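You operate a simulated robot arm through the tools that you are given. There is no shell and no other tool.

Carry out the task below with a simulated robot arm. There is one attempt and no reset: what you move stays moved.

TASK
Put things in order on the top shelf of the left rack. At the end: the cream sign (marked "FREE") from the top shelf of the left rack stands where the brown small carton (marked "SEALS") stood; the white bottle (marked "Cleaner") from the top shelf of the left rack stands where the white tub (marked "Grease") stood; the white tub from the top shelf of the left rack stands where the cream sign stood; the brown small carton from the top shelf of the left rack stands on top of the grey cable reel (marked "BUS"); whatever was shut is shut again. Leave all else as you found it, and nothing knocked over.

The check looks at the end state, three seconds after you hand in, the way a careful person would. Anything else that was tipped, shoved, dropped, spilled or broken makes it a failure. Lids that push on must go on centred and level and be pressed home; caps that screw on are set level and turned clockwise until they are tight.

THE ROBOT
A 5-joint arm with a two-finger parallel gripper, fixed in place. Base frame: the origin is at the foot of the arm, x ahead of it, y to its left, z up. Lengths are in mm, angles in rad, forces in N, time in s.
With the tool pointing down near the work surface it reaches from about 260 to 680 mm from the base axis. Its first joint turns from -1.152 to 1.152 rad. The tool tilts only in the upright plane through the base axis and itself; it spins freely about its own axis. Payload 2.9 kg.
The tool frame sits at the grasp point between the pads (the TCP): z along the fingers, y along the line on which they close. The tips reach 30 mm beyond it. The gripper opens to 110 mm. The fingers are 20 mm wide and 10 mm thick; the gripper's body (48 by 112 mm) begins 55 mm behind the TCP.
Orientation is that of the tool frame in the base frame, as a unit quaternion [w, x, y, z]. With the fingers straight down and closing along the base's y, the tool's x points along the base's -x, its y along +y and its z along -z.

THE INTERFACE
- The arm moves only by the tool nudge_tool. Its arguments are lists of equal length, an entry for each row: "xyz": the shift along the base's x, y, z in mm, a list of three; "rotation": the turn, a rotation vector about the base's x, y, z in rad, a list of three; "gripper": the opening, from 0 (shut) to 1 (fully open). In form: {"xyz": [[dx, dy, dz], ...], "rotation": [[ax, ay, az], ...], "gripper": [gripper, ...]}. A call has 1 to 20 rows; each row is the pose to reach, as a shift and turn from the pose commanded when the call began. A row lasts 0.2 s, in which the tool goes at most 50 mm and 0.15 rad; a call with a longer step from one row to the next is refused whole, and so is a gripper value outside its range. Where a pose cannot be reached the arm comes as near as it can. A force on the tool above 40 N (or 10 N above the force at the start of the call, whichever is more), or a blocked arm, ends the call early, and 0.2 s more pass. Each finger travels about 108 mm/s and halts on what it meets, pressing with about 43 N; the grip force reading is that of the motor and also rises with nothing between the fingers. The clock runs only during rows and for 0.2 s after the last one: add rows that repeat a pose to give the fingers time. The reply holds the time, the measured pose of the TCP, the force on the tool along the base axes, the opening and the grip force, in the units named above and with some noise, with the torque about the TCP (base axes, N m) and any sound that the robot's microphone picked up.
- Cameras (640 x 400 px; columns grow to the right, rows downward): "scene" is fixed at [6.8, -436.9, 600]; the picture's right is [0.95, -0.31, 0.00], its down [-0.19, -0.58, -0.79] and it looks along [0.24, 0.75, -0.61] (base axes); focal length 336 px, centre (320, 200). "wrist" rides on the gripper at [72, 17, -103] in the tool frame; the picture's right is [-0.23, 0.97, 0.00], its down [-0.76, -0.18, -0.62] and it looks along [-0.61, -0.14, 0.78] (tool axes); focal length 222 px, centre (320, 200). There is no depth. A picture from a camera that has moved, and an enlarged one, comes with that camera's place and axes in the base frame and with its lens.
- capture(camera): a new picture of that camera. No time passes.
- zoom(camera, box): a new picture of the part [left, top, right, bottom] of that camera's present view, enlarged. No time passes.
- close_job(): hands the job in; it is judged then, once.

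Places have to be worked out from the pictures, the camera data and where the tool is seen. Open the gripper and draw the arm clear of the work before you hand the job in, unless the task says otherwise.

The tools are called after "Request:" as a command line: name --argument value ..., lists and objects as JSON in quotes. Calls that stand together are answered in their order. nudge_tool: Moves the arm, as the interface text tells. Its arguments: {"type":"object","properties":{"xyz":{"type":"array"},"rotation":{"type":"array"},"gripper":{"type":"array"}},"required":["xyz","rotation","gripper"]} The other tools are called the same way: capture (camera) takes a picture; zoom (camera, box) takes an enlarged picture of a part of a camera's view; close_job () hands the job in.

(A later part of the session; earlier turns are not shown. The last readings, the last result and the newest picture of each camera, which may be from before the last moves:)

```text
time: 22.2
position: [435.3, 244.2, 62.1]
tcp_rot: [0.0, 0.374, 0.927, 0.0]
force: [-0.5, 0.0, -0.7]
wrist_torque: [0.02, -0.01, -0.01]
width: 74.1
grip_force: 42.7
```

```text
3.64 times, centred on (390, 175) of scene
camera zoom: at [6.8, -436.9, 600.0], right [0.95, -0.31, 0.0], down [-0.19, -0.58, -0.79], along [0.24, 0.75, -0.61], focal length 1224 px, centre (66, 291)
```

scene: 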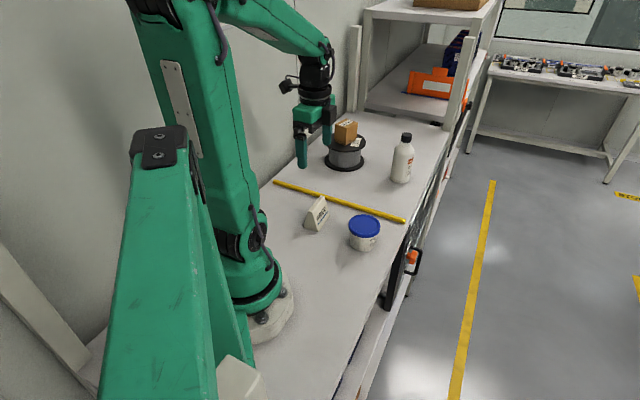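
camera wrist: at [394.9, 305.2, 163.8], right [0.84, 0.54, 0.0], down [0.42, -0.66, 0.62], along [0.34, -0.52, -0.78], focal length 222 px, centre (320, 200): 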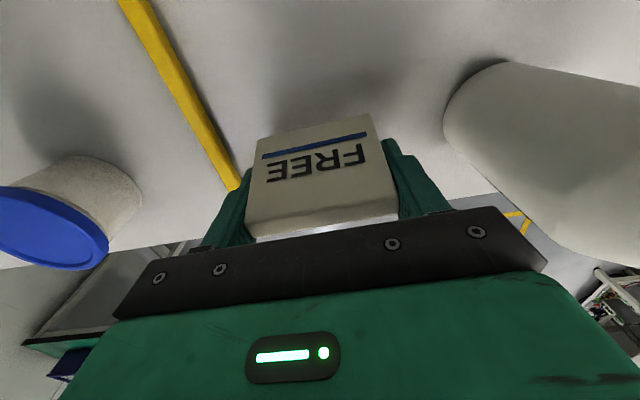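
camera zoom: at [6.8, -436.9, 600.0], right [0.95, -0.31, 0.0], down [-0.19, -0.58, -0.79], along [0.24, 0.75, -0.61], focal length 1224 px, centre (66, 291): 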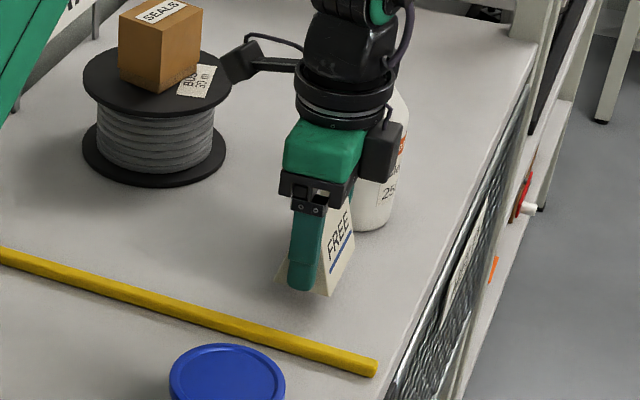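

The sign is 25 mm above the shelf at (434.9, 243.0), upright and clear of the bottle. I'll lower it gently to contact.

Request:
nudge_tool --xyz '[[0, 0, -10], [0, 0, -18], [0, 0, -22], [0, 0, -24], [0, 0, -25], [0, 0, -25]]' --rotation '[[0, 0, 0], [0, 0, 0], [0, 0, 0], [0, 0, 0], [0, 0, 0], [0, 0, 0]]' --gripper '[0.55, 0.55, 0.55, 0.55, 0.55, 0.55]'

Request:
capture --camera "wrist"

Request:
zoom --camera "scene" --box '[350, 140, 430, 220]'

```text
time: 23.6
position: [434.7, 244.0, 36.4]
tcp_rot: [0.0, 0.375, 0.927, 0.0]
force: [0.8, -0.1, -0.3]
wrist_torque: [0.0, 0.01, -0.02]
width: 74.6
grip_force: 43.2
```

```text
taken
camera wrist: at [394.8, 305.5, 139.3], right [0.84, 0.54, 0.0], down [0.42, -0.66, 0.62], along [0.34, -0.52, -0.78], focal length 222 px, centre (320, 200)
```

wrist: 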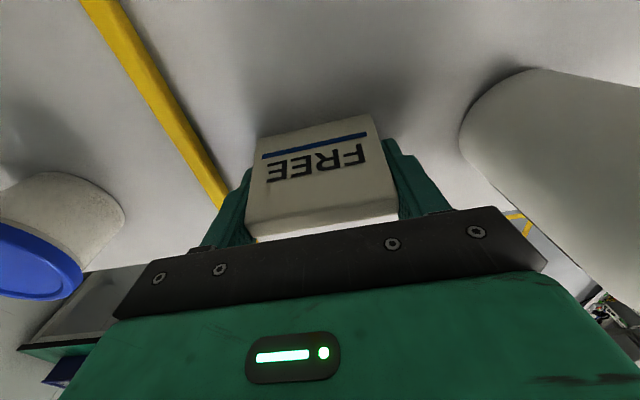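

```text
5.00 times, centred on (390, 180) of scene
camera zoom: at [6.8, -436.9, 600.0], right [0.95, -0.31, 0.0], down [-0.19, -0.58, -0.79], along [0.24, 0.75, -0.61], focal length 1682 px, centre (-30, 300)
```

zoom: 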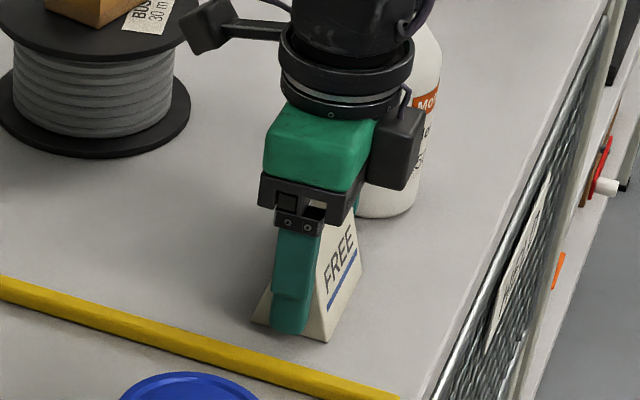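

The tool is at z≈36.3, about where it gripped the sign. One more millimetre down to confirm contact.

Request:
nudge_tool --xyz '[[0, 0, -0.7], [0, 0, -1], [0, 0, -1]]' --rotation '[[0, 0, 0], [0, 0, 0], [0, 0, 0]]' --gripper '[0.55, 0.55, 0.55]'

```text
time: 24.4
position: [435.1, 242.4, 36.4]
tcp_rot: [0.0, 0.375, 0.927, 0.0]
force: [-0.3, 0.4, 0.7]
wrist_torque: [-0.07, 0.06, -0.02]
width: 74.1
grip_force: 43.6
```

The torque and force shift show light contact with the shelf. I'll open the fingers and rise straight up.

Request:
nudge_tool --xyz '[[0, 0, 0], [0, 0, 0], [0, 0, 0], [0, 0, 20], [0, 0, 50], [0, 0, 85], [0, 0, 120], [0, 0, 150], [0, 0, 170], [0, 0, 170]]' --rotation '[[0, 0, 0], [0, 0, 0], [0, 0, 0], [0, 0, 0], [0, 0, 0], [0, 0, 0], [0, 0, 0], [0, 0, 0], [0, 0, 0], [0, 0, 0]]' --gripper '[0.75, 0.85, 0.88, 0.88, 0.88, 0.88, 0.88, 0.88, 0.88, 0.88]'

Request:
capture --camera "wrist"

Request:
capture --camera "scene"

Request:
zoom --camera "scene" --box '[340, 130, 430, 220]'

```text
time: 26.6
position: [434.5, 242.9, 207.1]
tcp_rot: [0.0, 0.375, 0.927, 0.0]
force: [-0.2, -0.7, -0.3]
wrist_torque: [0.0, 0.02, -0.01]
width: 96.5
grip_force: 0.1
```

```text
taken
camera wrist: at [394.7, 305.2, 309.0], right [0.84, 0.54, 0.0], down [0.42, -0.66, 0.62], along [0.34, -0.52, -0.78], focal length 222 px, centre (320, 200)
```

wrist: 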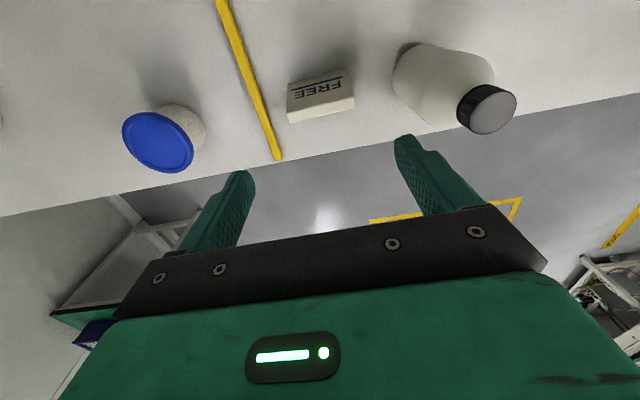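

```text
taken
```

scene: 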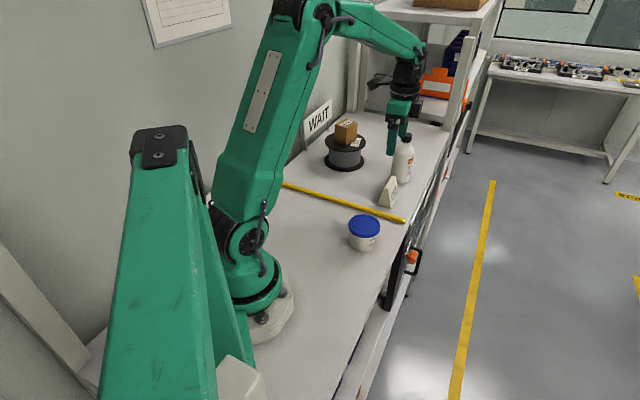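

```text
4.44 times, centred on (385, 175) of scene
camera zoom: at [6.8, -436.9, 600.0], right [0.95, -0.31, 0.0], down [-0.19, -0.58, -0.79], along [0.24, 0.75, -0.61], focal length 1496 px, centre (31, 311)
```

zoom: 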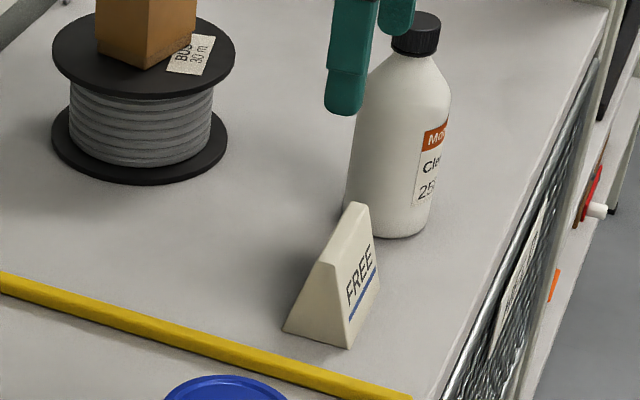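

The sign stands upright on the carton's old spot and nothing else has moved. Next is the tub; I'll zoom in on it from this viewpoint to refine its position.

Request:
zoom --camera "wrist" --box '[110, 80, 220, 190]'

Request:
zoom --camera "wrist" --box '[370, 20, 530, 150]'

```text
3.64 times, centred on (165, 135) of wrist
camera zoom: at [394.7, 305.2, 309.0], right [0.84, 0.54, 0.0], down [0.42, -0.66, 0.62], along [0.34, -0.52, -0.78], focal length 808 px, centre (884, 436)
```

zoom: 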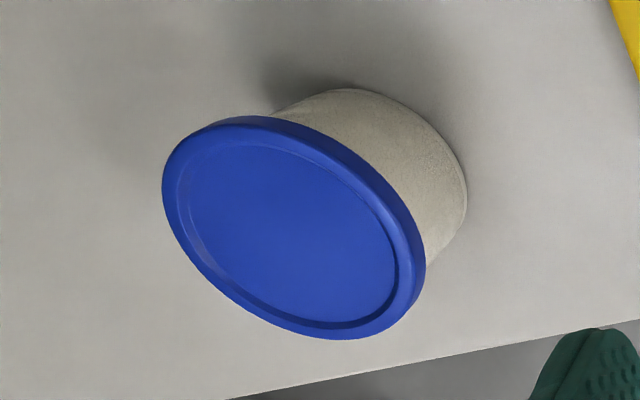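

```text
3.08 times, centred on (450, 85) of wrist
camera zoom: at [394.7, 305.2, 309.0], right [0.84, 0.54, 0.0], down [0.42, -0.66, 0.62], along [0.34, -0.52, -0.78], focal length 684 px, centre (-80, 554)
```

zoom: 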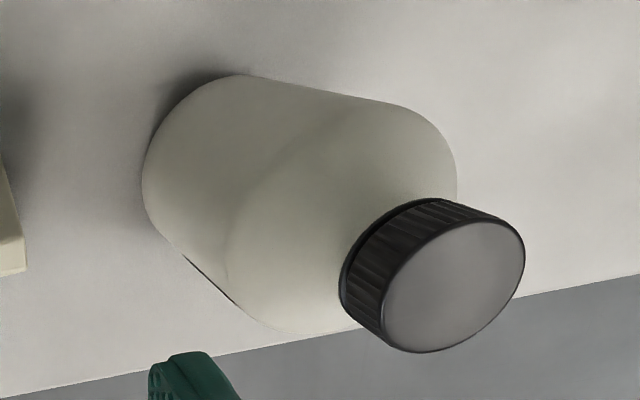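

The tub's lid centre comes to (292, 104) and the bottle to (525, 330). I'll move above the tub at height with the same yaw.

Request:
nudge_tool --xyz '[[-30, -29, 0], [-60, -58, 0], [-90, -87, 0], [-120, -117, 0], [-142.7, -139, 0], [-142.7, -139, -30], [-142.7, -139, -60], [-142.7, -139, -85], [-142.7, -139, -85]]' --rotation '[[0, 0, 0], [0, 0, 0], [0, 0, 0], [0, 0, 0], [0, 0, 0], [0, 0, 0], [0, 0, 0], [0, 0, 0], [0, 0, 0]]' --gripper '[1, 1, 1, 1, 1, 1, 1, 1, 1]'

Request:
capture --camera "wrist"

Request:
zoom --camera "wrist" --box '[250, 70, 390, 180]'

Request:
zoom --camera "scene" --box '[300, 160, 420, 270]'

```text
time: 28.6
position: [293.2, 104.0, 120.8]
tcp_rot: [0.0, 0.374, 0.927, 0.0]
force: [0.2, 0.2, 0.1]
wrist_torque: [0.03, 0.0, 0.0]
width: 109.9
grip_force: 0.1
```

```text
taken
camera wrist: at [253.0, 165.4, 223.4], right [0.84, 0.54, 0.0], down [0.43, -0.66, 0.62], along [0.34, -0.52, -0.78], focal length 222 px, centre (320, 200)
```

wrist: 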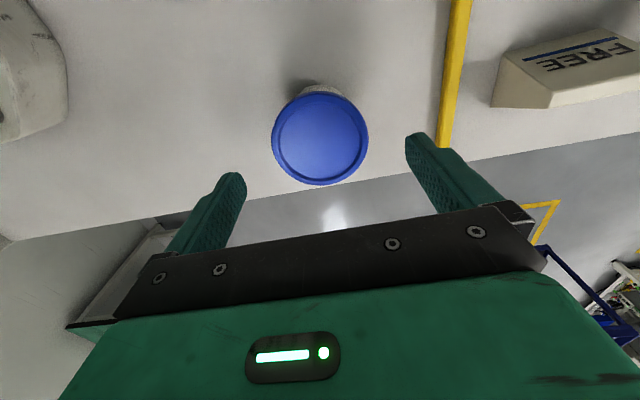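

```text
3.64 times, centred on (320, 125) of wrist
camera zoom: at [253.0, 165.4, 223.4], right [0.84, 0.54, 0.0], down [0.43, -0.66, 0.62], along [0.34, -0.52, -0.78], focal length 808 px, centre (320, 473)
```

zoom: 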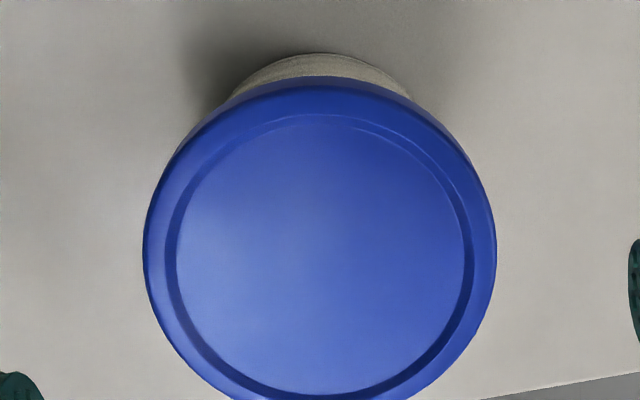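

```text
3.64 times, centred on (360, 215) of scene
camera zoom: at [6.8, -436.9, 600.0], right [0.95, -0.31, 0.0], down [-0.19, -0.58, -0.79], along [0.24, 0.75, -0.61], focal length 1224 px, centre (174, 146)
```

zoom: 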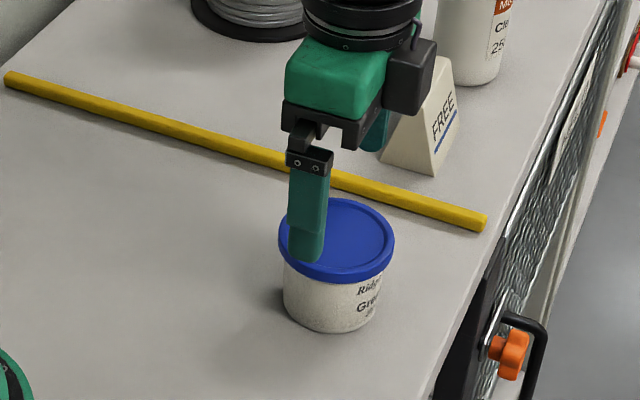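

The tub's centre reads (293.2, 103), right under the tool; its lid skirt spans roughly z 52–62. I'll descend to z≈48, close on it, and lift just 4 mm to test whether the body comes with the lid.

Request:
nudge_tool --xyz '[[0, 0, -25], [0, 0, -50], [0, 0, -68], [0, 0, -72], [0, 0, -72], [0, 0, -72], [0, 0, -72], [0, 0, -72]]' --rotation '[[0, 0, 0], [0, 0, 0], [0, 0, 0], [0, 0, 0], [0, 0, 0], [0, 0, 0], [0, 0, 0], [0, 0, 0]]' --gripper '[1, 1, 1, 1, 0.8, 0.55, 0.55, 0.55]'

Request:
capture --camera "wrist"

Request:
zoom --camera "scene" --box '[330, 190, 400, 260]'

```text
time: 30.4
position: [292.6, 105.2, 49.6]
tcp_rot: [0.001, 0.374, 0.927, 0.0]
force: [0.0, 0.3, 0.3]
wrist_torque: [0.02, 0.01, -0.01]
width: 76.6
grip_force: 43.6
```

```text
taken
camera wrist: at [252.8, 166.3, 151.2], right [0.84, 0.54, 0.0], down [0.42, -0.66, 0.62], along [0.34, -0.52, -0.78], focal length 222 px, centre (320, 200)
```

wrist: 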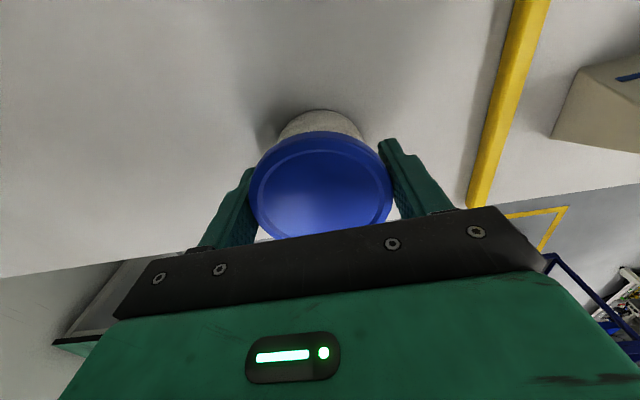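

```text
5.71 times, centred on (365, 225) of scene
camera zoom: at [6.8, -436.9, 600.0], right [0.95, -0.31, 0.0], down [-0.19, -0.58, -0.79], along [0.24, 0.75, -0.61], focal length 1923 px, centre (63, 57)
```

zoom: 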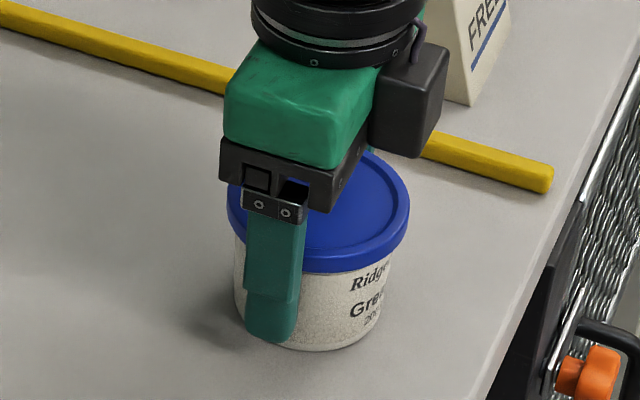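

Gripped at 76.6 mm on the lid rim. I'll lift 4 mm and look for a gap between lid and body or under the tub.

Request:
nudge_tool --xyz '[[0, 0, 1], [0, 0, 2], [0, 0, 3], [0, 0, 4], [0, 0, 4]]' --rotation '[[0, 0, 0], [0, 0, 0], [0, 0, 0], [0, 0, 0], [0, 0, 0]]' --gripper '[0.55, 0.55, 0.55, 0.55, 0.55]'

Request:
zoom --camera "scene" --box '[330, 190, 400, 260]'

Request:
zoom --camera "wrist" --box '[230, 80, 410, 240]'

```text
time: 31.6
position: [291.7, 105.1, 52.5]
tcp_rot: [0.0, 0.374, 0.927, 0.0]
force: [-0.1, -0.1, -2.1]
wrist_torque: [-0.01, 0.0, -0.02]
width: 76.4
grip_force: 42.9
```

```text
5.71 times, centred on (365, 225) of scene
camera zoom: at [6.8, -436.9, 600.0], right [0.95, -0.31, 0.0], down [-0.19, -0.58, -0.79], along [0.24, 0.75, -0.61], focal length 1923 px, centre (63, 57)
```

zoom: 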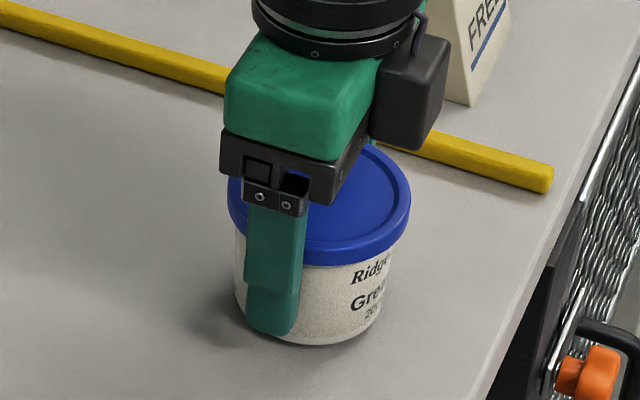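

```text
2.50 times, centred on (320, 160) of wrist
camera zoom: at [252.6, 166.1, 155.4], right [0.84, 0.54, 0.0], down [0.42, -0.66, 0.62], along [0.34, -0.52, -0.78], focal length 555 px, centre (320, 300)
```

zoom: 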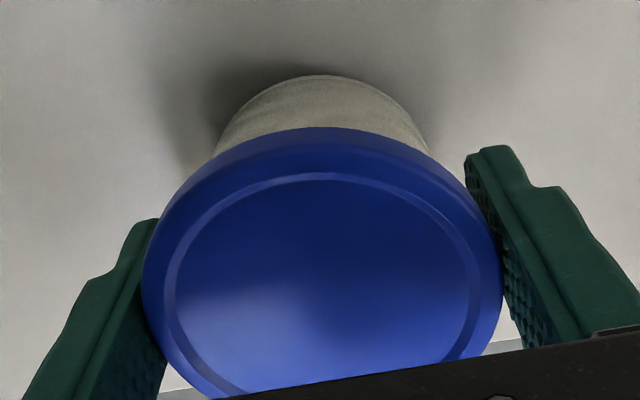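

Body and lid rise together (2.1 N weight, print and base both moved up), so the lid holds. I'll raise a little more and carry it low and slowly to the sign's old place at (210, 216).

Request:
nudge_tool --xyz '[[0, 0, 4], [0, 0, 8], [-7, 9, 8], [-17, 23, 8], [-29, 39, 8], [-41, 56, 8], [-53, 72, 8], [-65, 88, 8], [-75, 102, 8], [-82.4, 112.1, 8], [-82.4, 112.1, 8]]' --rotation '[[0, 0, 0], [0, 0, 0], [0, 0, 0], [0, 0, 0], [0, 0, 0], [0, 0, 0], [0, 0, 0], [0, 0, 0], [0, 0, 0], [0, 0, 0], [0, 0, 0]]' --gripper '[0.55, 0.55, 0.55, 0.55, 0.55, 0.55, 0.55, 0.55, 0.55, 0.55, 0.55]'

Request:
capture --camera "wrist"

Request:
zoom --camera "scene" --box '[270, 160, 380, 260]'

```text
time: 34.0
position: [209.3, 217.5, 60.1]
tcp_rot: [0.0, 0.374, 0.927, 0.0]
force: [-0.4, -0.9, -2.1]
wrist_torque: [-0.04, -0.01, 0.05]
width: 76.5
grip_force: 43.0
```

```text
taken
camera wrist: at [169.7, 278.5, 163.4], right [0.84, 0.54, 0.0], down [0.42, -0.66, 0.62], along [0.34, -0.52, -0.78], focal length 222 px, centre (320, 200)
```

wrist: 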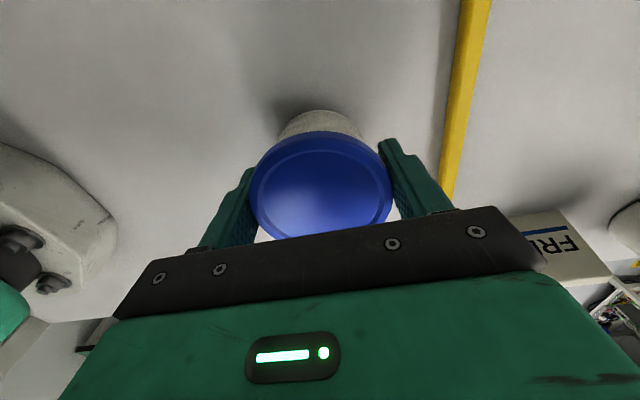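

```text
4.00 times, centred on (325, 210) of scene
camera zoom: at [6.8, -436.9, 600.0], right [0.95, -0.31, 0.0], down [-0.19, -0.58, -0.79], along [0.24, 0.75, -0.61], focal length 1346 px, centre (300, 160)
```

zoom: 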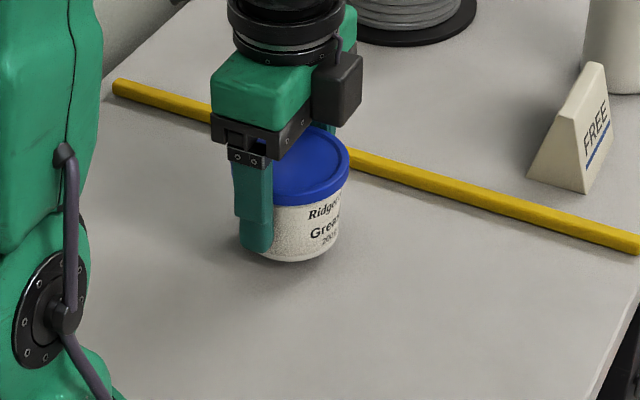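

The tub is 12 mm above the shelf at (209.7, 216.3). I'll lower it in small steps to the shelf.

Request:
nudge_tool --xyz '[[0, 0, -4], [0, 0, -8], [0, 0, -10], [0, 0, -11], [0, 0, -12], [0, 0, -12.5], [0, 0, -12.5]]' --rotation '[[0, 0, 0], [0, 0, 0], [0, 0, 0], [0, 0, 0], [0, 0, 0], [0, 0, 0], [0, 0, 0]]' --gripper '[0.55, 0.55, 0.55, 0.55, 0.55, 0.55, 0.55]'

Request:
zoom --camera "scene" --box '[290, 180, 370, 250]'

```text
time: 35.6
position: [209.4, 216.6, 48.3]
tcp_rot: [0.0, 0.375, 0.927, 0.0]
force: [0.0, -3.2, 6.3]
wrist_torque: [-0.08, 0.1, 0.03]
width: 76.4
grip_force: 42.7
```

```text
5.71 times, centred on (330, 215) of scene
camera zoom: at [6.8, -436.9, 600.0], right [0.95, -0.31, 0.0], down [-0.19, -0.58, -0.79], along [0.24, 0.75, -0.61], focal length 1923 px, centre (263, 114)
```

zoom: 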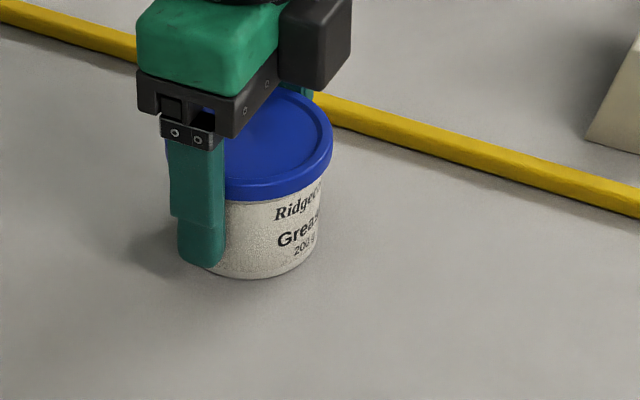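

Contact at about 6 N: the tub is standing on the shelf. I'll open and rise straight up.

Request:
nudge_tool --xyz '[[0, 0, 0], [0, 0, 0], [0, 0, 0], [0, 0, 0], [0, 0, 25], [0, 0, 60], [0, 0, 95], [0, 0, 130], [0, 0, 160], [0, 0, 160]]' --rotation '[[0, 0, 0], [0, 0, 0], [0, 0, 0], [0, 0, 0], [0, 0, 0], [0, 0, 0], [0, 0, 0], [0, 0, 0], [0, 0, 0], [0, 0, 0]]' --gripper '[0.8, 0.9, 1, 1, 1, 1, 1, 1, 1, 1]'

Request:
capture --camera "wrist"

Request:
zoom --camera "scene" --box '[280, 160, 400, 260]'

Request:
zoom --camera "scene" --box '[300, 180, 360, 240]'

```text
time: 37.8
position: [209.7, 215.2, 208.3]
tcp_rot: [0.001, 0.374, 0.927, -0.001]
force: [0.6, -0.3, 0.1]
wrist_torque: [0.01, 0.03, -0.02]
width: 110.0
grip_force: 0.0
```

```text
taken
camera wrist: at [170.4, 277.7, 311.3], right [0.84, 0.54, 0.0], down [0.42, -0.66, 0.62], along [0.34, -0.52, -0.78], focal length 222 px, centre (320, 200)
```

wrist: 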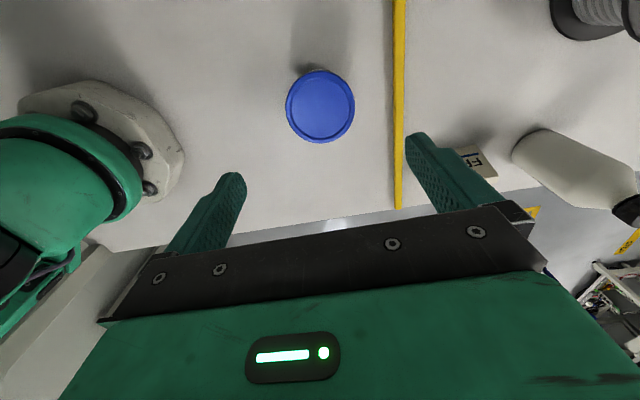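

```text
4.00 times, centred on (340, 210) of scene
camera zoom: at [6.8, -436.9, 600.0], right [0.95, -0.31, 0.0], down [-0.19, -0.58, -0.79], along [0.24, 0.75, -0.61], focal length 1346 px, centre (240, 160)
```

zoom: 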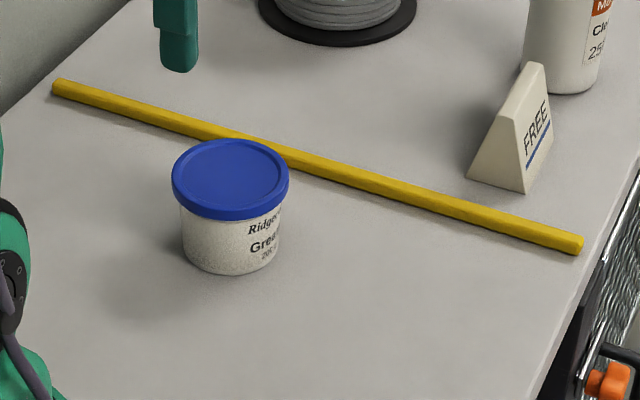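

```text
6.67 times, centred on (330, 210) of scene
camera zoom: at [6.8, -436.9, 600.0], right [0.95, -0.31, 0.0], down [-0.19, -0.58, -0.79], along [0.24, 0.75, -0.61], focal length 2243 px, centre (253, 133)
```

zoom: 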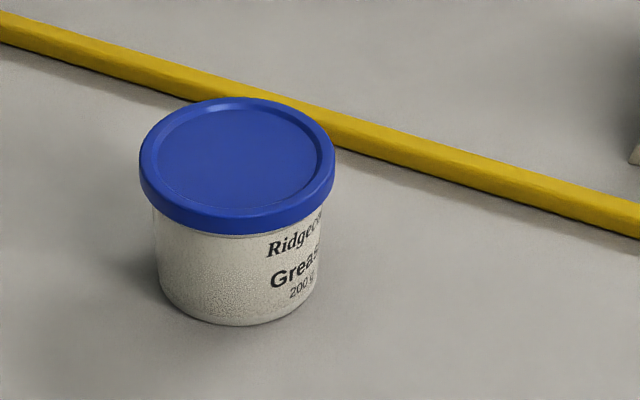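

The tub stands at the sign's old place with the lid still seated. Now the bottle at (525, 330): I'll move above it at this height (tips at 178, bottle top ≈149) with the same yaw and look.

Request:
nudge_tool --xyz '[[39, 14, 5], [79, 28, 10], [118, 43, 10], [157, 57, 10], [197, 71, 10], [236, 86, 10], [275, 100, 10], [305, 111, 10], [314.6, 114.5, 10], [314.6, 114.5, 10]]' --rotation '[[0, 0, 0], [0, 0, 0], [0, 0, 0], [0, 0, 0], [0, 0, 0], [0, 0, 0], [0, 0, 0], [0, 0, 0], [0, 0, 0], [0, 0, 0]]' --gripper '[1, 1, 1, 1, 1, 1, 1, 1, 1, 1]'

Request:
capture --camera "wrist"

Request:
zoom --camera "wrist" --box '[250, 30, 400, 190]'

Request:
zoom --camera "scene" --box '[350, 70, 460, 220]'

```text
time: 40.0
position: [524.2, 331.1, 217.6]
tcp_rot: [0.0, 0.375, 0.927, 0.0]
force: [0.1, 0.7, 0.4]
wrist_torque: [0.03, -0.01, -0.01]
width: 109.8
grip_force: 0.0
```

```text
taken
camera wrist: at [484.8, 393.1, 321.0], right [0.84, 0.54, 0.0], down [0.42, -0.66, 0.62], along [0.34, -0.52, -0.78], focal length 222 px, centre (320, 200)
```

wrist: 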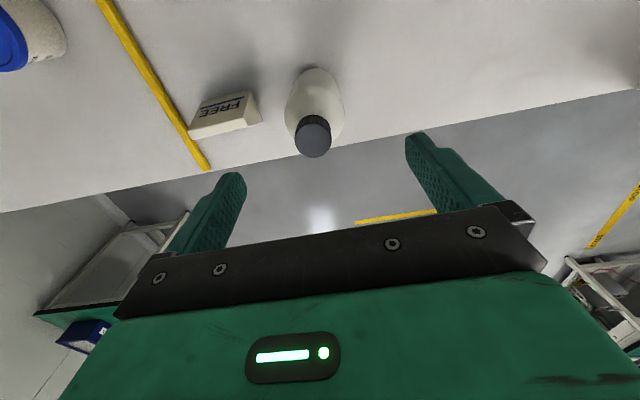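

```text
2.50 times, centred on (325, 110) of wrist
camera zoom: at [484.8, 393.1, 321.0], right [0.84, 0.54, 0.0], down [0.42, -0.66, 0.62], along [0.34, -0.52, -0.78], focal length 555 px, centre (308, 425)
```

zoom: 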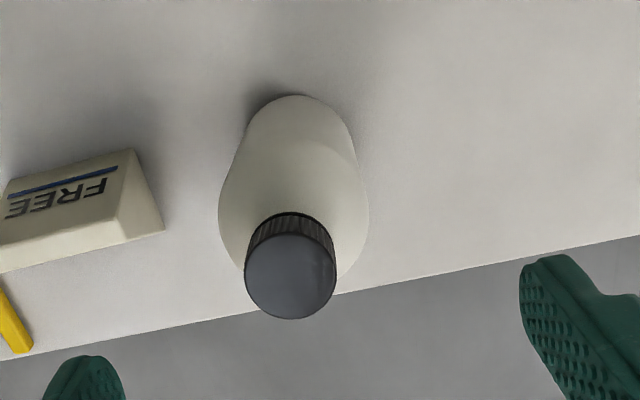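

```text
2.67 times, centred on (405, 145) of scene
camera zoom: at [6.8, -436.9, 600.0], right [0.95, -0.31, 0.0], down [-0.19, -0.58, -0.79], along [0.24, 0.75, -0.61], focal length 897 px, centre (93, 347)
```

zoom: 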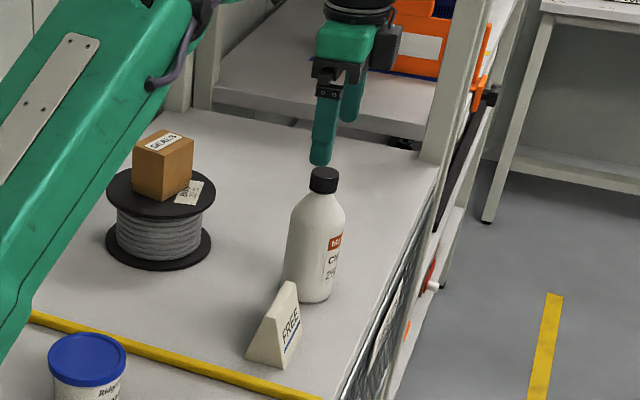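

Combining all views, the bottle is at (520, 328), about 154 mm tall, with a 60 mm cylinder up to z≈107. I'll centre on it and descend to z≈106, keeping the palm above the cap and the fingertips above the sign.

Request:
nudge_tool --xyz '[[-4.8, -2.9, 0], [-4.8, -2.9, -30], [-4.8, -2.9, -60], [-4.8, -2.9, -60]]' --rotation '[[0, 0, 0], [0, 0, 0], [0, 0, 0], [0, 0, 0]]' --gripper '[1, 1, 1, 1]'

Request:
capture --camera "wrist"

Request:
zoom --camera "scene" --box '[360, 100, 440, 210]'

```text
time: 41.0
position: [519.9, 329.2, 157.8]
tcp_rot: [0.001, 0.375, 0.927, 0.0]
force: [-0.8, -0.7, 0.9]
wrist_torque: [0.0, 0.0, 0.0]
width: 110.2
grip_force: 0.1
```

```text
taken
camera wrist: at [479.1, 390.3, 260.0], right [0.84, 0.54, 0.0], down [0.42, -0.66, 0.62], along [0.34, -0.52, -0.78], focal length 222 px, centre (320, 200)
```

wrist: 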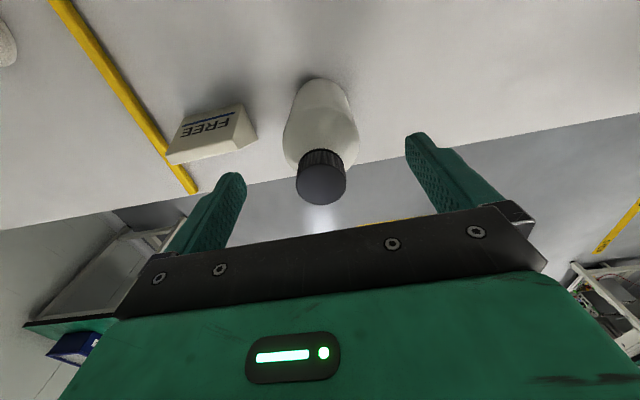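

```text
3.64 times, centred on (400, 155) of scene
camera zoom: at [6.8, -436.9, 600.0], right [0.95, -0.31, 0.0], down [-0.19, -0.58, -0.79], along [0.24, 0.75, -0.61], focal length 1224 px, centre (29, 364)
```

zoom: 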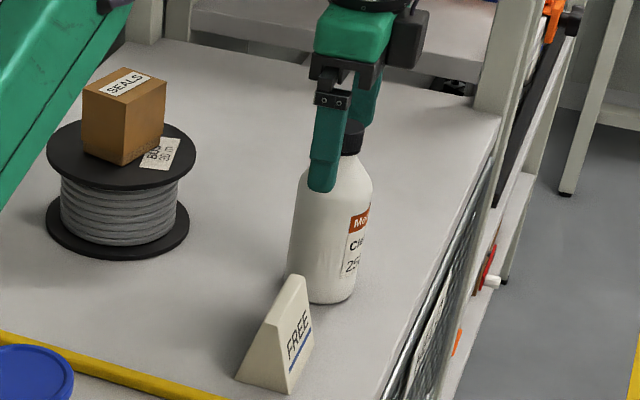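

The cap is centred between the fingers in the wrist view. I'll descend the remaining 51 mm and close on the bottle's body.

Request:
nudge_tool --xyz '[[0, 0, -20], [0, 0, -38], [0, 0, -48], [0, 0, -51], [0, 0, -51], [0, 0, -51], [0, 0, -51], [0, 0, -51], [0, 0, -51]]' --rotation '[[0, 0, 0], [0, 0, 0], [0, 0, 0], [0, 0, 0], [0, 0, 0], [0, 0, 0], [0, 0, 0], [0, 0, 0], [0, 0, 0]]' --gripper '[1, 1, 1, 1, 0.8, 0.6, 0.45, 0.45, 0.45]'

Request:
capture --camera "wrist"

Request:
zoom --camera "scene" --box '[360, 100, 440, 210]'

```text
time: 43.0
position: [519.5, 328.1, 106.5]
tcp_rot: [0.0, 0.375, 0.927, 0.0]
force: [0.5, 0.7, 0.2]
wrist_torque: [0.01, -0.01, 0.01]
width: 58.2
grip_force: 42.6
```

```text
taken
camera wrist: at [479.4, 390.1, 209.7], right [0.84, 0.54, 0.0], down [0.42, -0.66, 0.62], along [0.34, -0.52, -0.78], focal length 222 px, centre (320, 200)
```

wrist: 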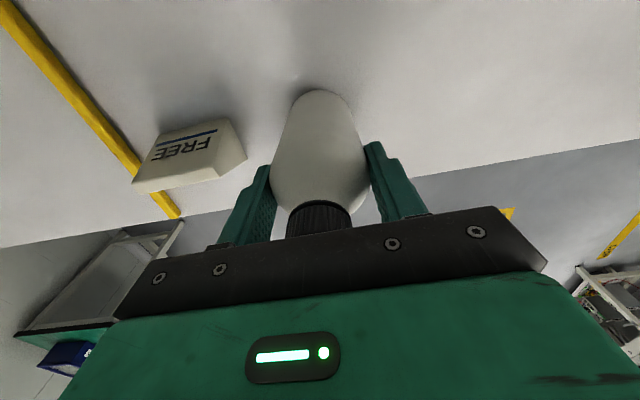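

```text
3.64 times, centred on (400, 155) of scene
camera zoom: at [6.8, -436.9, 600.0], right [0.95, -0.31, 0.0], down [-0.19, -0.58, -0.79], along [0.24, 0.75, -0.61], focal length 1224 px, centre (29, 364)
```

zoom: 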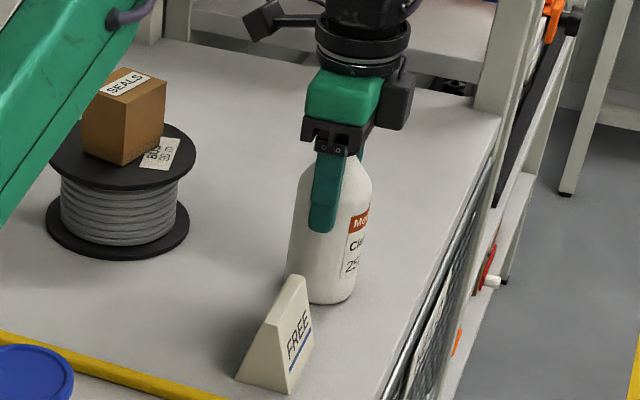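

Gripped at 58.2 mm. I'll lift 6 mm first to check the hold.

Request:
nudge_tool --xyz '[[0, 0, 2], [0, 0, 4], [0, 0, 6], [0, 0, 6]]' --rotation '[[0, 0, 0], [0, 0, 0], [0, 0, 0], [0, 0, 0]]' --gripper '[0.45, 0.45, 0.45, 0.45]'

Request:
zoom --camera "scene" --box '[360, 100, 440, 210]'

```text
time: 44.0
position: [519.2, 329.2, 112.9]
tcp_rot: [0.0, 0.375, 0.927, 0.0]
force: [-0.5, -0.5, -2.8]
wrist_torque: [0.0, -0.02, 0.02]
width: 58.0
grip_force: 43.2
```

```text
3.64 times, centred on (400, 155) of scene
camera zoom: at [6.8, -436.9, 600.0], right [0.95, -0.31, 0.0], down [-0.19, -0.58, -0.79], along [0.24, 0.75, -0.61], focal length 1224 px, centre (29, 364)
```

zoom: 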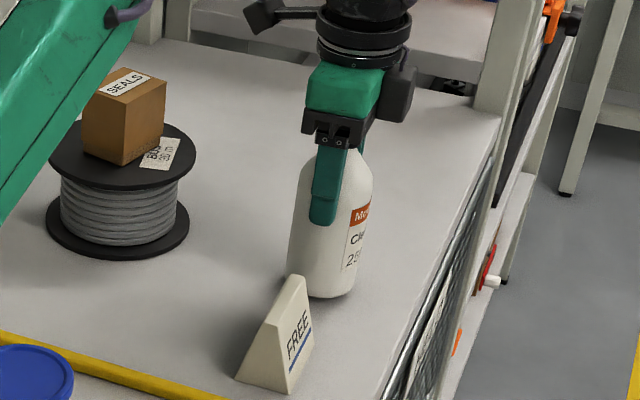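

The bottle hangs straight with 2.8 N weight. I'll lift it to bottom height ≈110 mm, clear of the sign, and carry it to above the tub's old place (292.9, 103.7).

Request:
nudge_tool --xyz '[[0, 0, 25], [0, 0, 55], [0, 0, 85], [0, 0, 104], [-20, -20, 104], [-50, -50, 104], [-83, -82, 104], [-116, -115, 104], [-150, -148.5, 104], [-183, -181, 104], [-208, -206, 104], [-222, -220, 104], [-226.5, -224.3, 104], [-226.5, -224.3, 104]]' --rotation '[[0, 0, 0], [0, 0, 0], [0, 0, 0], [0, 0, 0], [0, 0, 0], [0, 0, 0], [0, 0, 0], [0, 0, 0], [0, 0, 0], [0, 0, 0], [0, 0, 0], [0, 0, 0], [0, 0, 0], [0, 0, 0]]' --gripper '[0.45, 0.45, 0.45, 0.45, 0.45, 0.45, 0.45, 0.45, 0.45, 0.45, 0.45, 0.45, 0.45, 0.45]'

Request:
capture --camera "scene"

Request:
capture --camera "wrist"

```text
time: 47.0
position: [292.5, 103.4, 217.4]
tcp_rot: [0.001, 0.374, 0.927, 0.0]
force: [0.3, 0.0, -2.2]
wrist_torque: [0.0, 0.01, 0.0]
width: 58.3
grip_force: 43.0
```

```text
taken
```

scene: 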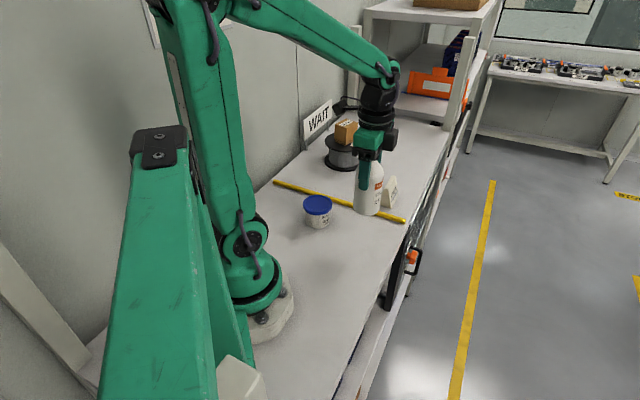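

```text
taken
camera wrist: at [252.9, 165.1, 319.8], right [0.84, 0.54, 0.0], down [0.42, -0.66, 0.62], along [0.34, -0.52, -0.78], focal length 222 px, centre (320, 200)
```

wrist: 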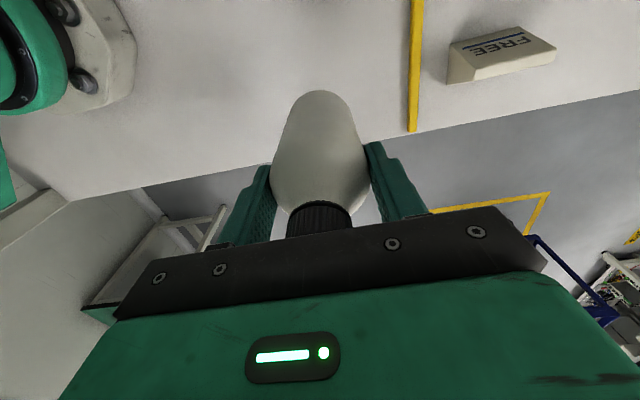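

The tool is at (292.9, 102.9) with the bottle upright. I'll lower it to about 6 mm above the shelf.

Request:
nudge_tool --xyz '[[0, 0.7, -25], [0, 0.7, -50], [0, 0.7, -75], [0, 0.7, -95], [0, 0.7, -104], [0, 0.7, -104]]' --rotation '[[0, 0, 0], [0, 0, 0], [0, 0, 0], [0, 0, 0], [0, 0, 0], [0, 0, 0]]' --gripper '[0.45, 0.45, 0.45, 0.45, 0.45, 0.45]'

Request:
zoom --camera "scene" --box '[300, 160, 420, 270]'

Request:
capture --camera "wrist"

```text
time: 48.4
position: [294.7, 104.0, 112.5]
tcp_rot: [-0.001, 0.374, 0.927, 0.001]
force: [0.3, 0.4, -3.1]
wrist_torque: [-0.02, 0.01, 0.03]
width: 58.5
grip_force: 42.8
```

```text
3.64 times, centred on (360, 215) of scene
camera zoom: at [6.8, -436.9, 600.0], right [0.95, -0.31, 0.0], down [-0.19, -0.58, -0.79], along [0.24, 0.75, -0.61], focal length 1224 px, centre (174, 146)
```

zoom: 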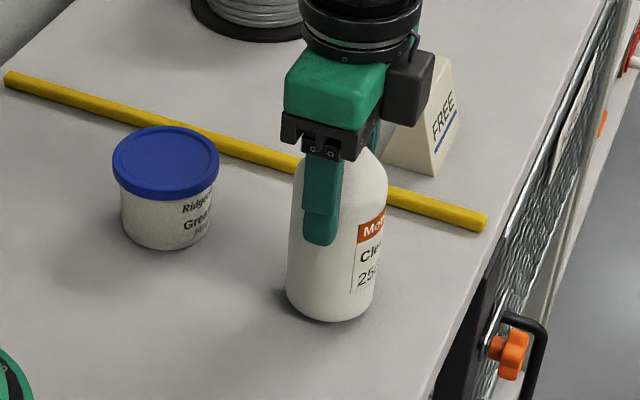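

```text
taken
camera wrist: at [253.5, 166.2, 214.7], right [0.84, 0.54, 0.0], down [0.42, -0.66, 0.62], along [0.34, -0.52, -0.78], focal length 222 px, centre (320, 200)
```

wrist: 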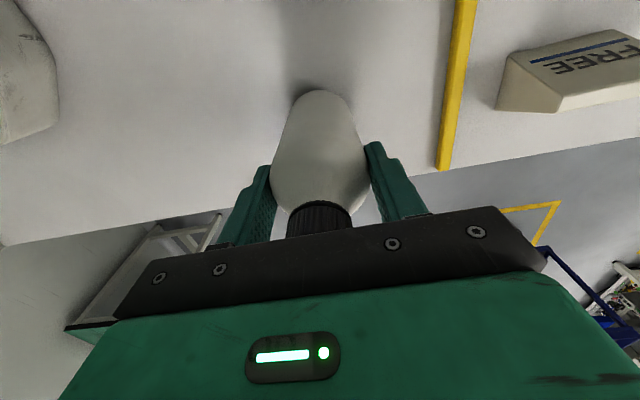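

About 5 mm remains at (293.5, 104.0). I'll lower to contact in small steps.

Request:
nudge_tool --xyz '[[0, 0, -2], [0, 0, -3.5], [0, 0, -4.5], [0, 0, -5], [0, 0, -5.5], [0, 0, -5.5]]' --rotation '[[0, 0, 0], [0, 0, 0], [0, 0, 0], [0, 0, 0], [0, 0, 0], [0, 0, 0]]' --gripper '[0.45, 0.45, 0.45, 0.45, 0.45, 0.45]'

Request:
zoom --camera "scene" --box '[320, 180, 410, 270]'

```text
time: 49.8
position: [293.3, 105.2, 105.6]
tcp_rot: [0.0, 0.374, 0.927, 0.0]
force: [0.0, 0.5, -2.4]
wrist_torque: [0.01, -0.01, 0.01]
width: 58.2
grip_force: 42.6
```

```text
4.44 times, centred on (365, 225) of scene
camera zoom: at [6.8, -436.9, 600.0], right [0.95, -0.31, 0.0], down [-0.19, -0.58, -0.79], along [0.24, 0.75, -0.61], focal length 1496 px, centre (120, 89)
```

zoom: 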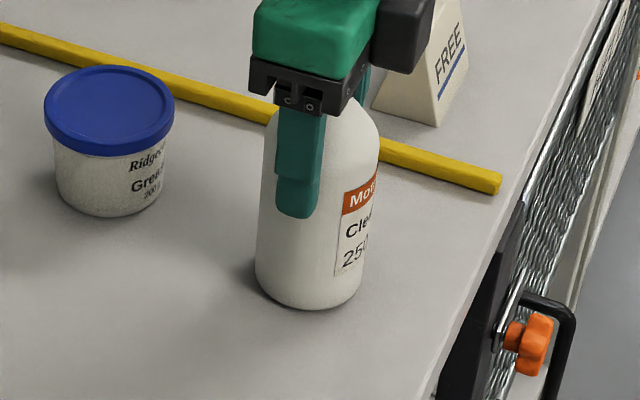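

The force still shows the bottle hanging, so I'll continue down another millimetre.

Request:
nudge_tool --xyz '[[0, 0, -0.5], [0, 0, -1], [0, 0, -1]]' --rotation '[[0, 0, 0], [0, 0, 0], [0, 0, 0]]' --gripper '[0.45, 0.45, 0.45]'

Request:
capture --camera "wrist"

```text
time: 50.6
position: [292.6, 104.8, 106.8]
tcp_rot: [0.0, 0.374, 0.927, -0.001]
force: [-0.1, -0.4, 1.0]
wrist_torque: [-0.07, 0.09, -0.02]
width: 58.0
grip_force: 42.6
```

```text
taken
camera wrist: at [253.3, 166.4, 209.4], right [0.84, 0.54, 0.0], down [0.42, -0.66, 0.62], along [0.34, -0.52, -0.78], focal length 222 px, centre (320, 200)
```

wrist: 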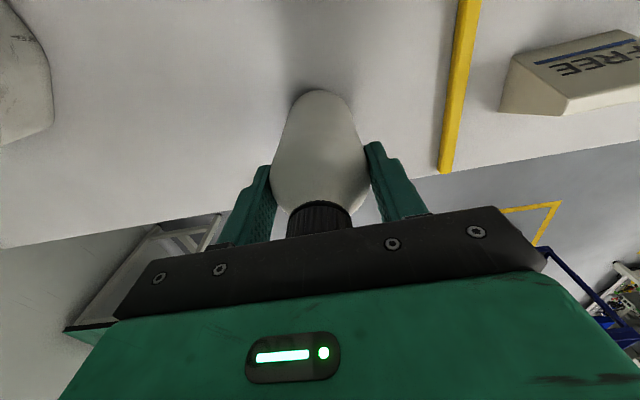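

Force went from −2.4 to +1.0 N: the bottle is resting on the shelf. I'll open gently and rise straight up.

Request:
nudge_tool --xyz '[[0, 0, 0], [0, 0, 0], [0, 0, 0], [0, 0, 0], [0, 0, 0], [0, 0, 15], [0, 0, 40], [0, 0, 70], [0, 0, 100], [0, 0, 125], [0, 0, 125]]' --rotation '[[0, 0, 0], [0, 0, 0], [0, 0, 0], [0, 0, 0], [0, 0, 0], [0, 0, 0], [0, 0, 0], [0, 0, 0], [0, 0, 0], [0, 0, 0], [0, 0, 0]]' --gripper '[0.6, 0.75, 0.9, 1, 1, 1, 1, 1, 1, 1, 1]'

Request:
capture --camera "wrist"

Request:
capture --camera "scene"

Request:
zoom --camera "scene" --box '[290, 110, 420, 270]'

```text
time: 53.0
position: [292.8, 105.0, 231.9]
tcp_rot: [0.0, 0.375, 0.927, 0.0]
force: [0.2, -0.1, -0.3]
wrist_torque: [-0.02, -0.01, 0.03]
width: 110.1
grip_force: 0.3
```

```text
taken
camera wrist: at [253.4, 166.2, 334.5], right [0.84, 0.54, 0.0], down [0.42, -0.66, 0.62], along [0.34, -0.52, -0.78], focal length 222 px, centre (320, 200)
```

wrist: 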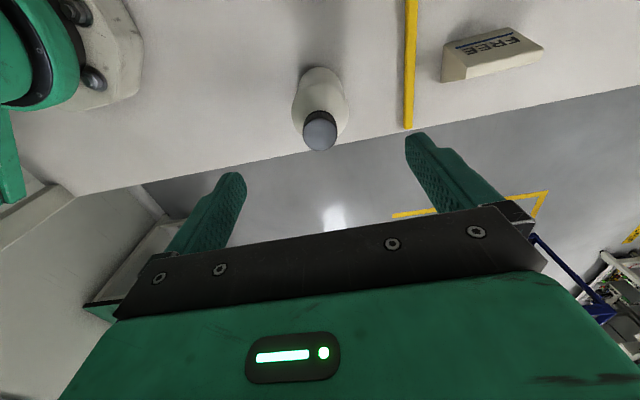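

```text
taken
```

scene: 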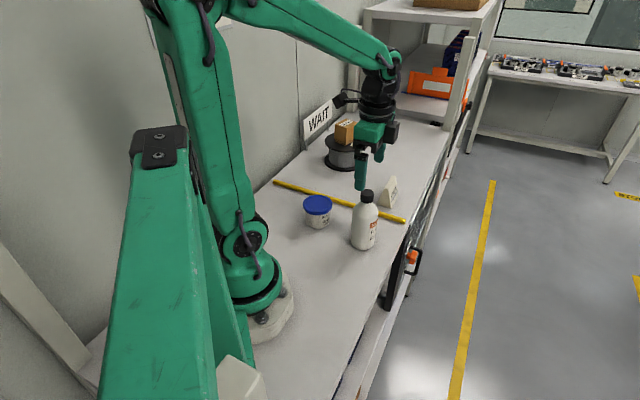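

```text
2.50 times, centred on (355, 190) of scene
camera zoom: at [6.8, -436.9, 600.0], right [0.95, -0.31, 0.0], down [-0.19, -0.58, -0.79], along [0.24, 0.75, -0.61], focal length 841 px, centre (232, 225)
```

zoom: 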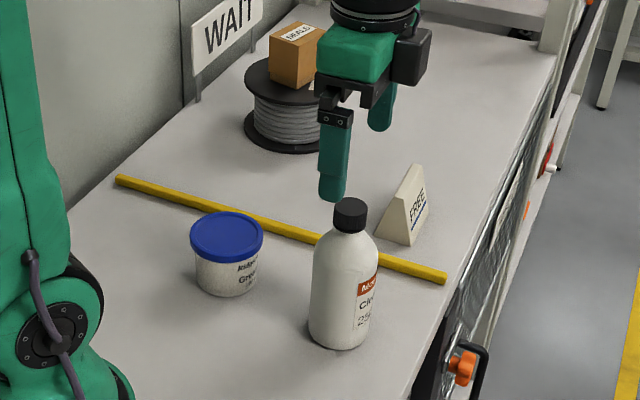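

Everything is in place: bottle on the tub's spot, tub on the sign's spot, sign on the carton's spot, and carton on the reel. I'll draw the arm up and back to near its starting place, then check all objects once more.

Request:
nudge_tool --xyz '[[0, 0, 30], [0, 0, 55], [40, 15, 55], [80, 30, 55], [120, 50, 55], [160, 70, 45], [160, 70, 45]]' --rotation '[[0, 0, 0], [0, 0, 0], [0, 0, 0], [0, 0, 0], [0, 0, 0], [0, 0, 0], [0, 0, 0]]' --gripper '[1, 1, 1, 1, 1, 1, 1]'

Request:
capture --camera "wrist"

Request:
zoom --camera "scene" --box '[270, 90, 450, 270]'

Request:
zoom --camera "scene" --box '[300, 180, 400, 260]'

Request:
zoom --camera "scene" --box '[310, 100, 410, 220]'

```text
time: 54.6
position: [455.2, 174.9, 277.4]
tcp_rot: [0.0, 0.375, 0.927, 0.0]
force: [-0.2, -0.8, 0.0]
wrist_torque: [-0.01, 0.01, 0.04]
width: 109.8
grip_force: 0.0
```

```text
taken
camera wrist: at [414.3, 237.6, 380.2], right [0.84, 0.54, 0.0], down [0.42, -0.66, 0.62], along [0.34, -0.52, -0.78], focal length 222 px, centre (320, 200)
```

wrist: 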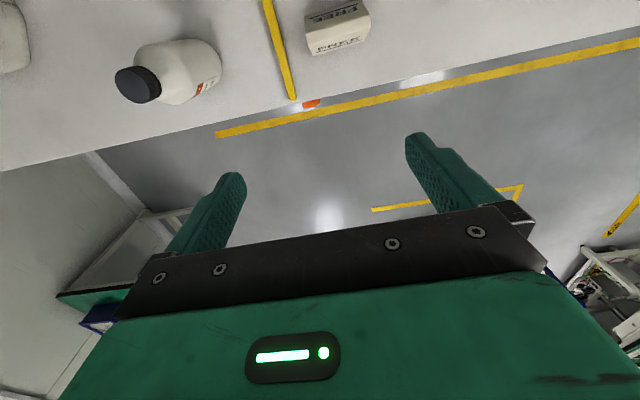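

```text
2.22 times, centred on (360, 180) of scene
camera zoom: at [6.8, -436.9, 600.0], right [0.95, -0.31, 0.0], down [-0.19, -0.58, -0.79], along [0.24, 0.75, -0.61], focal length 748 px, centre (231, 244)
```

zoom: 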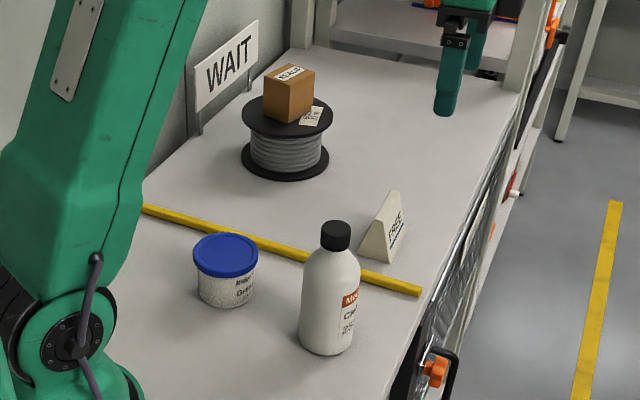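

```text
5.00 times, centred on (350, 220) of scene
camera zoom: at [6.8, -436.9, 600.0], right [0.95, -0.31, 0.0], down [-0.19, -0.58, -0.79], along [0.24, 0.75, -0.61], focal length 1682 px, centre (170, 100)
```

zoom: 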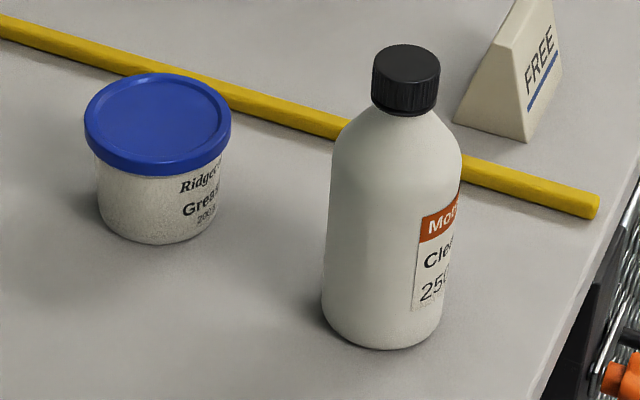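

```text
3.33 times, centred on (360, 160) of scene
camera zoom: at [6.8, -436.9, 600.0], right [0.95, -0.31, 0.0], down [-0.19, -0.58, -0.79], along [0.24, 0.75, -0.61], focal length 1122 px, centre (187, 333)
```

zoom: 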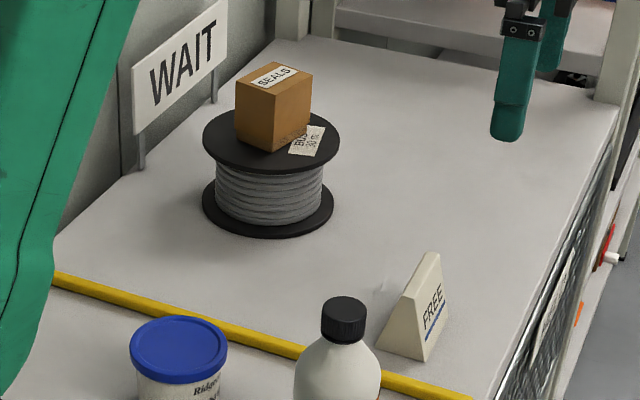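

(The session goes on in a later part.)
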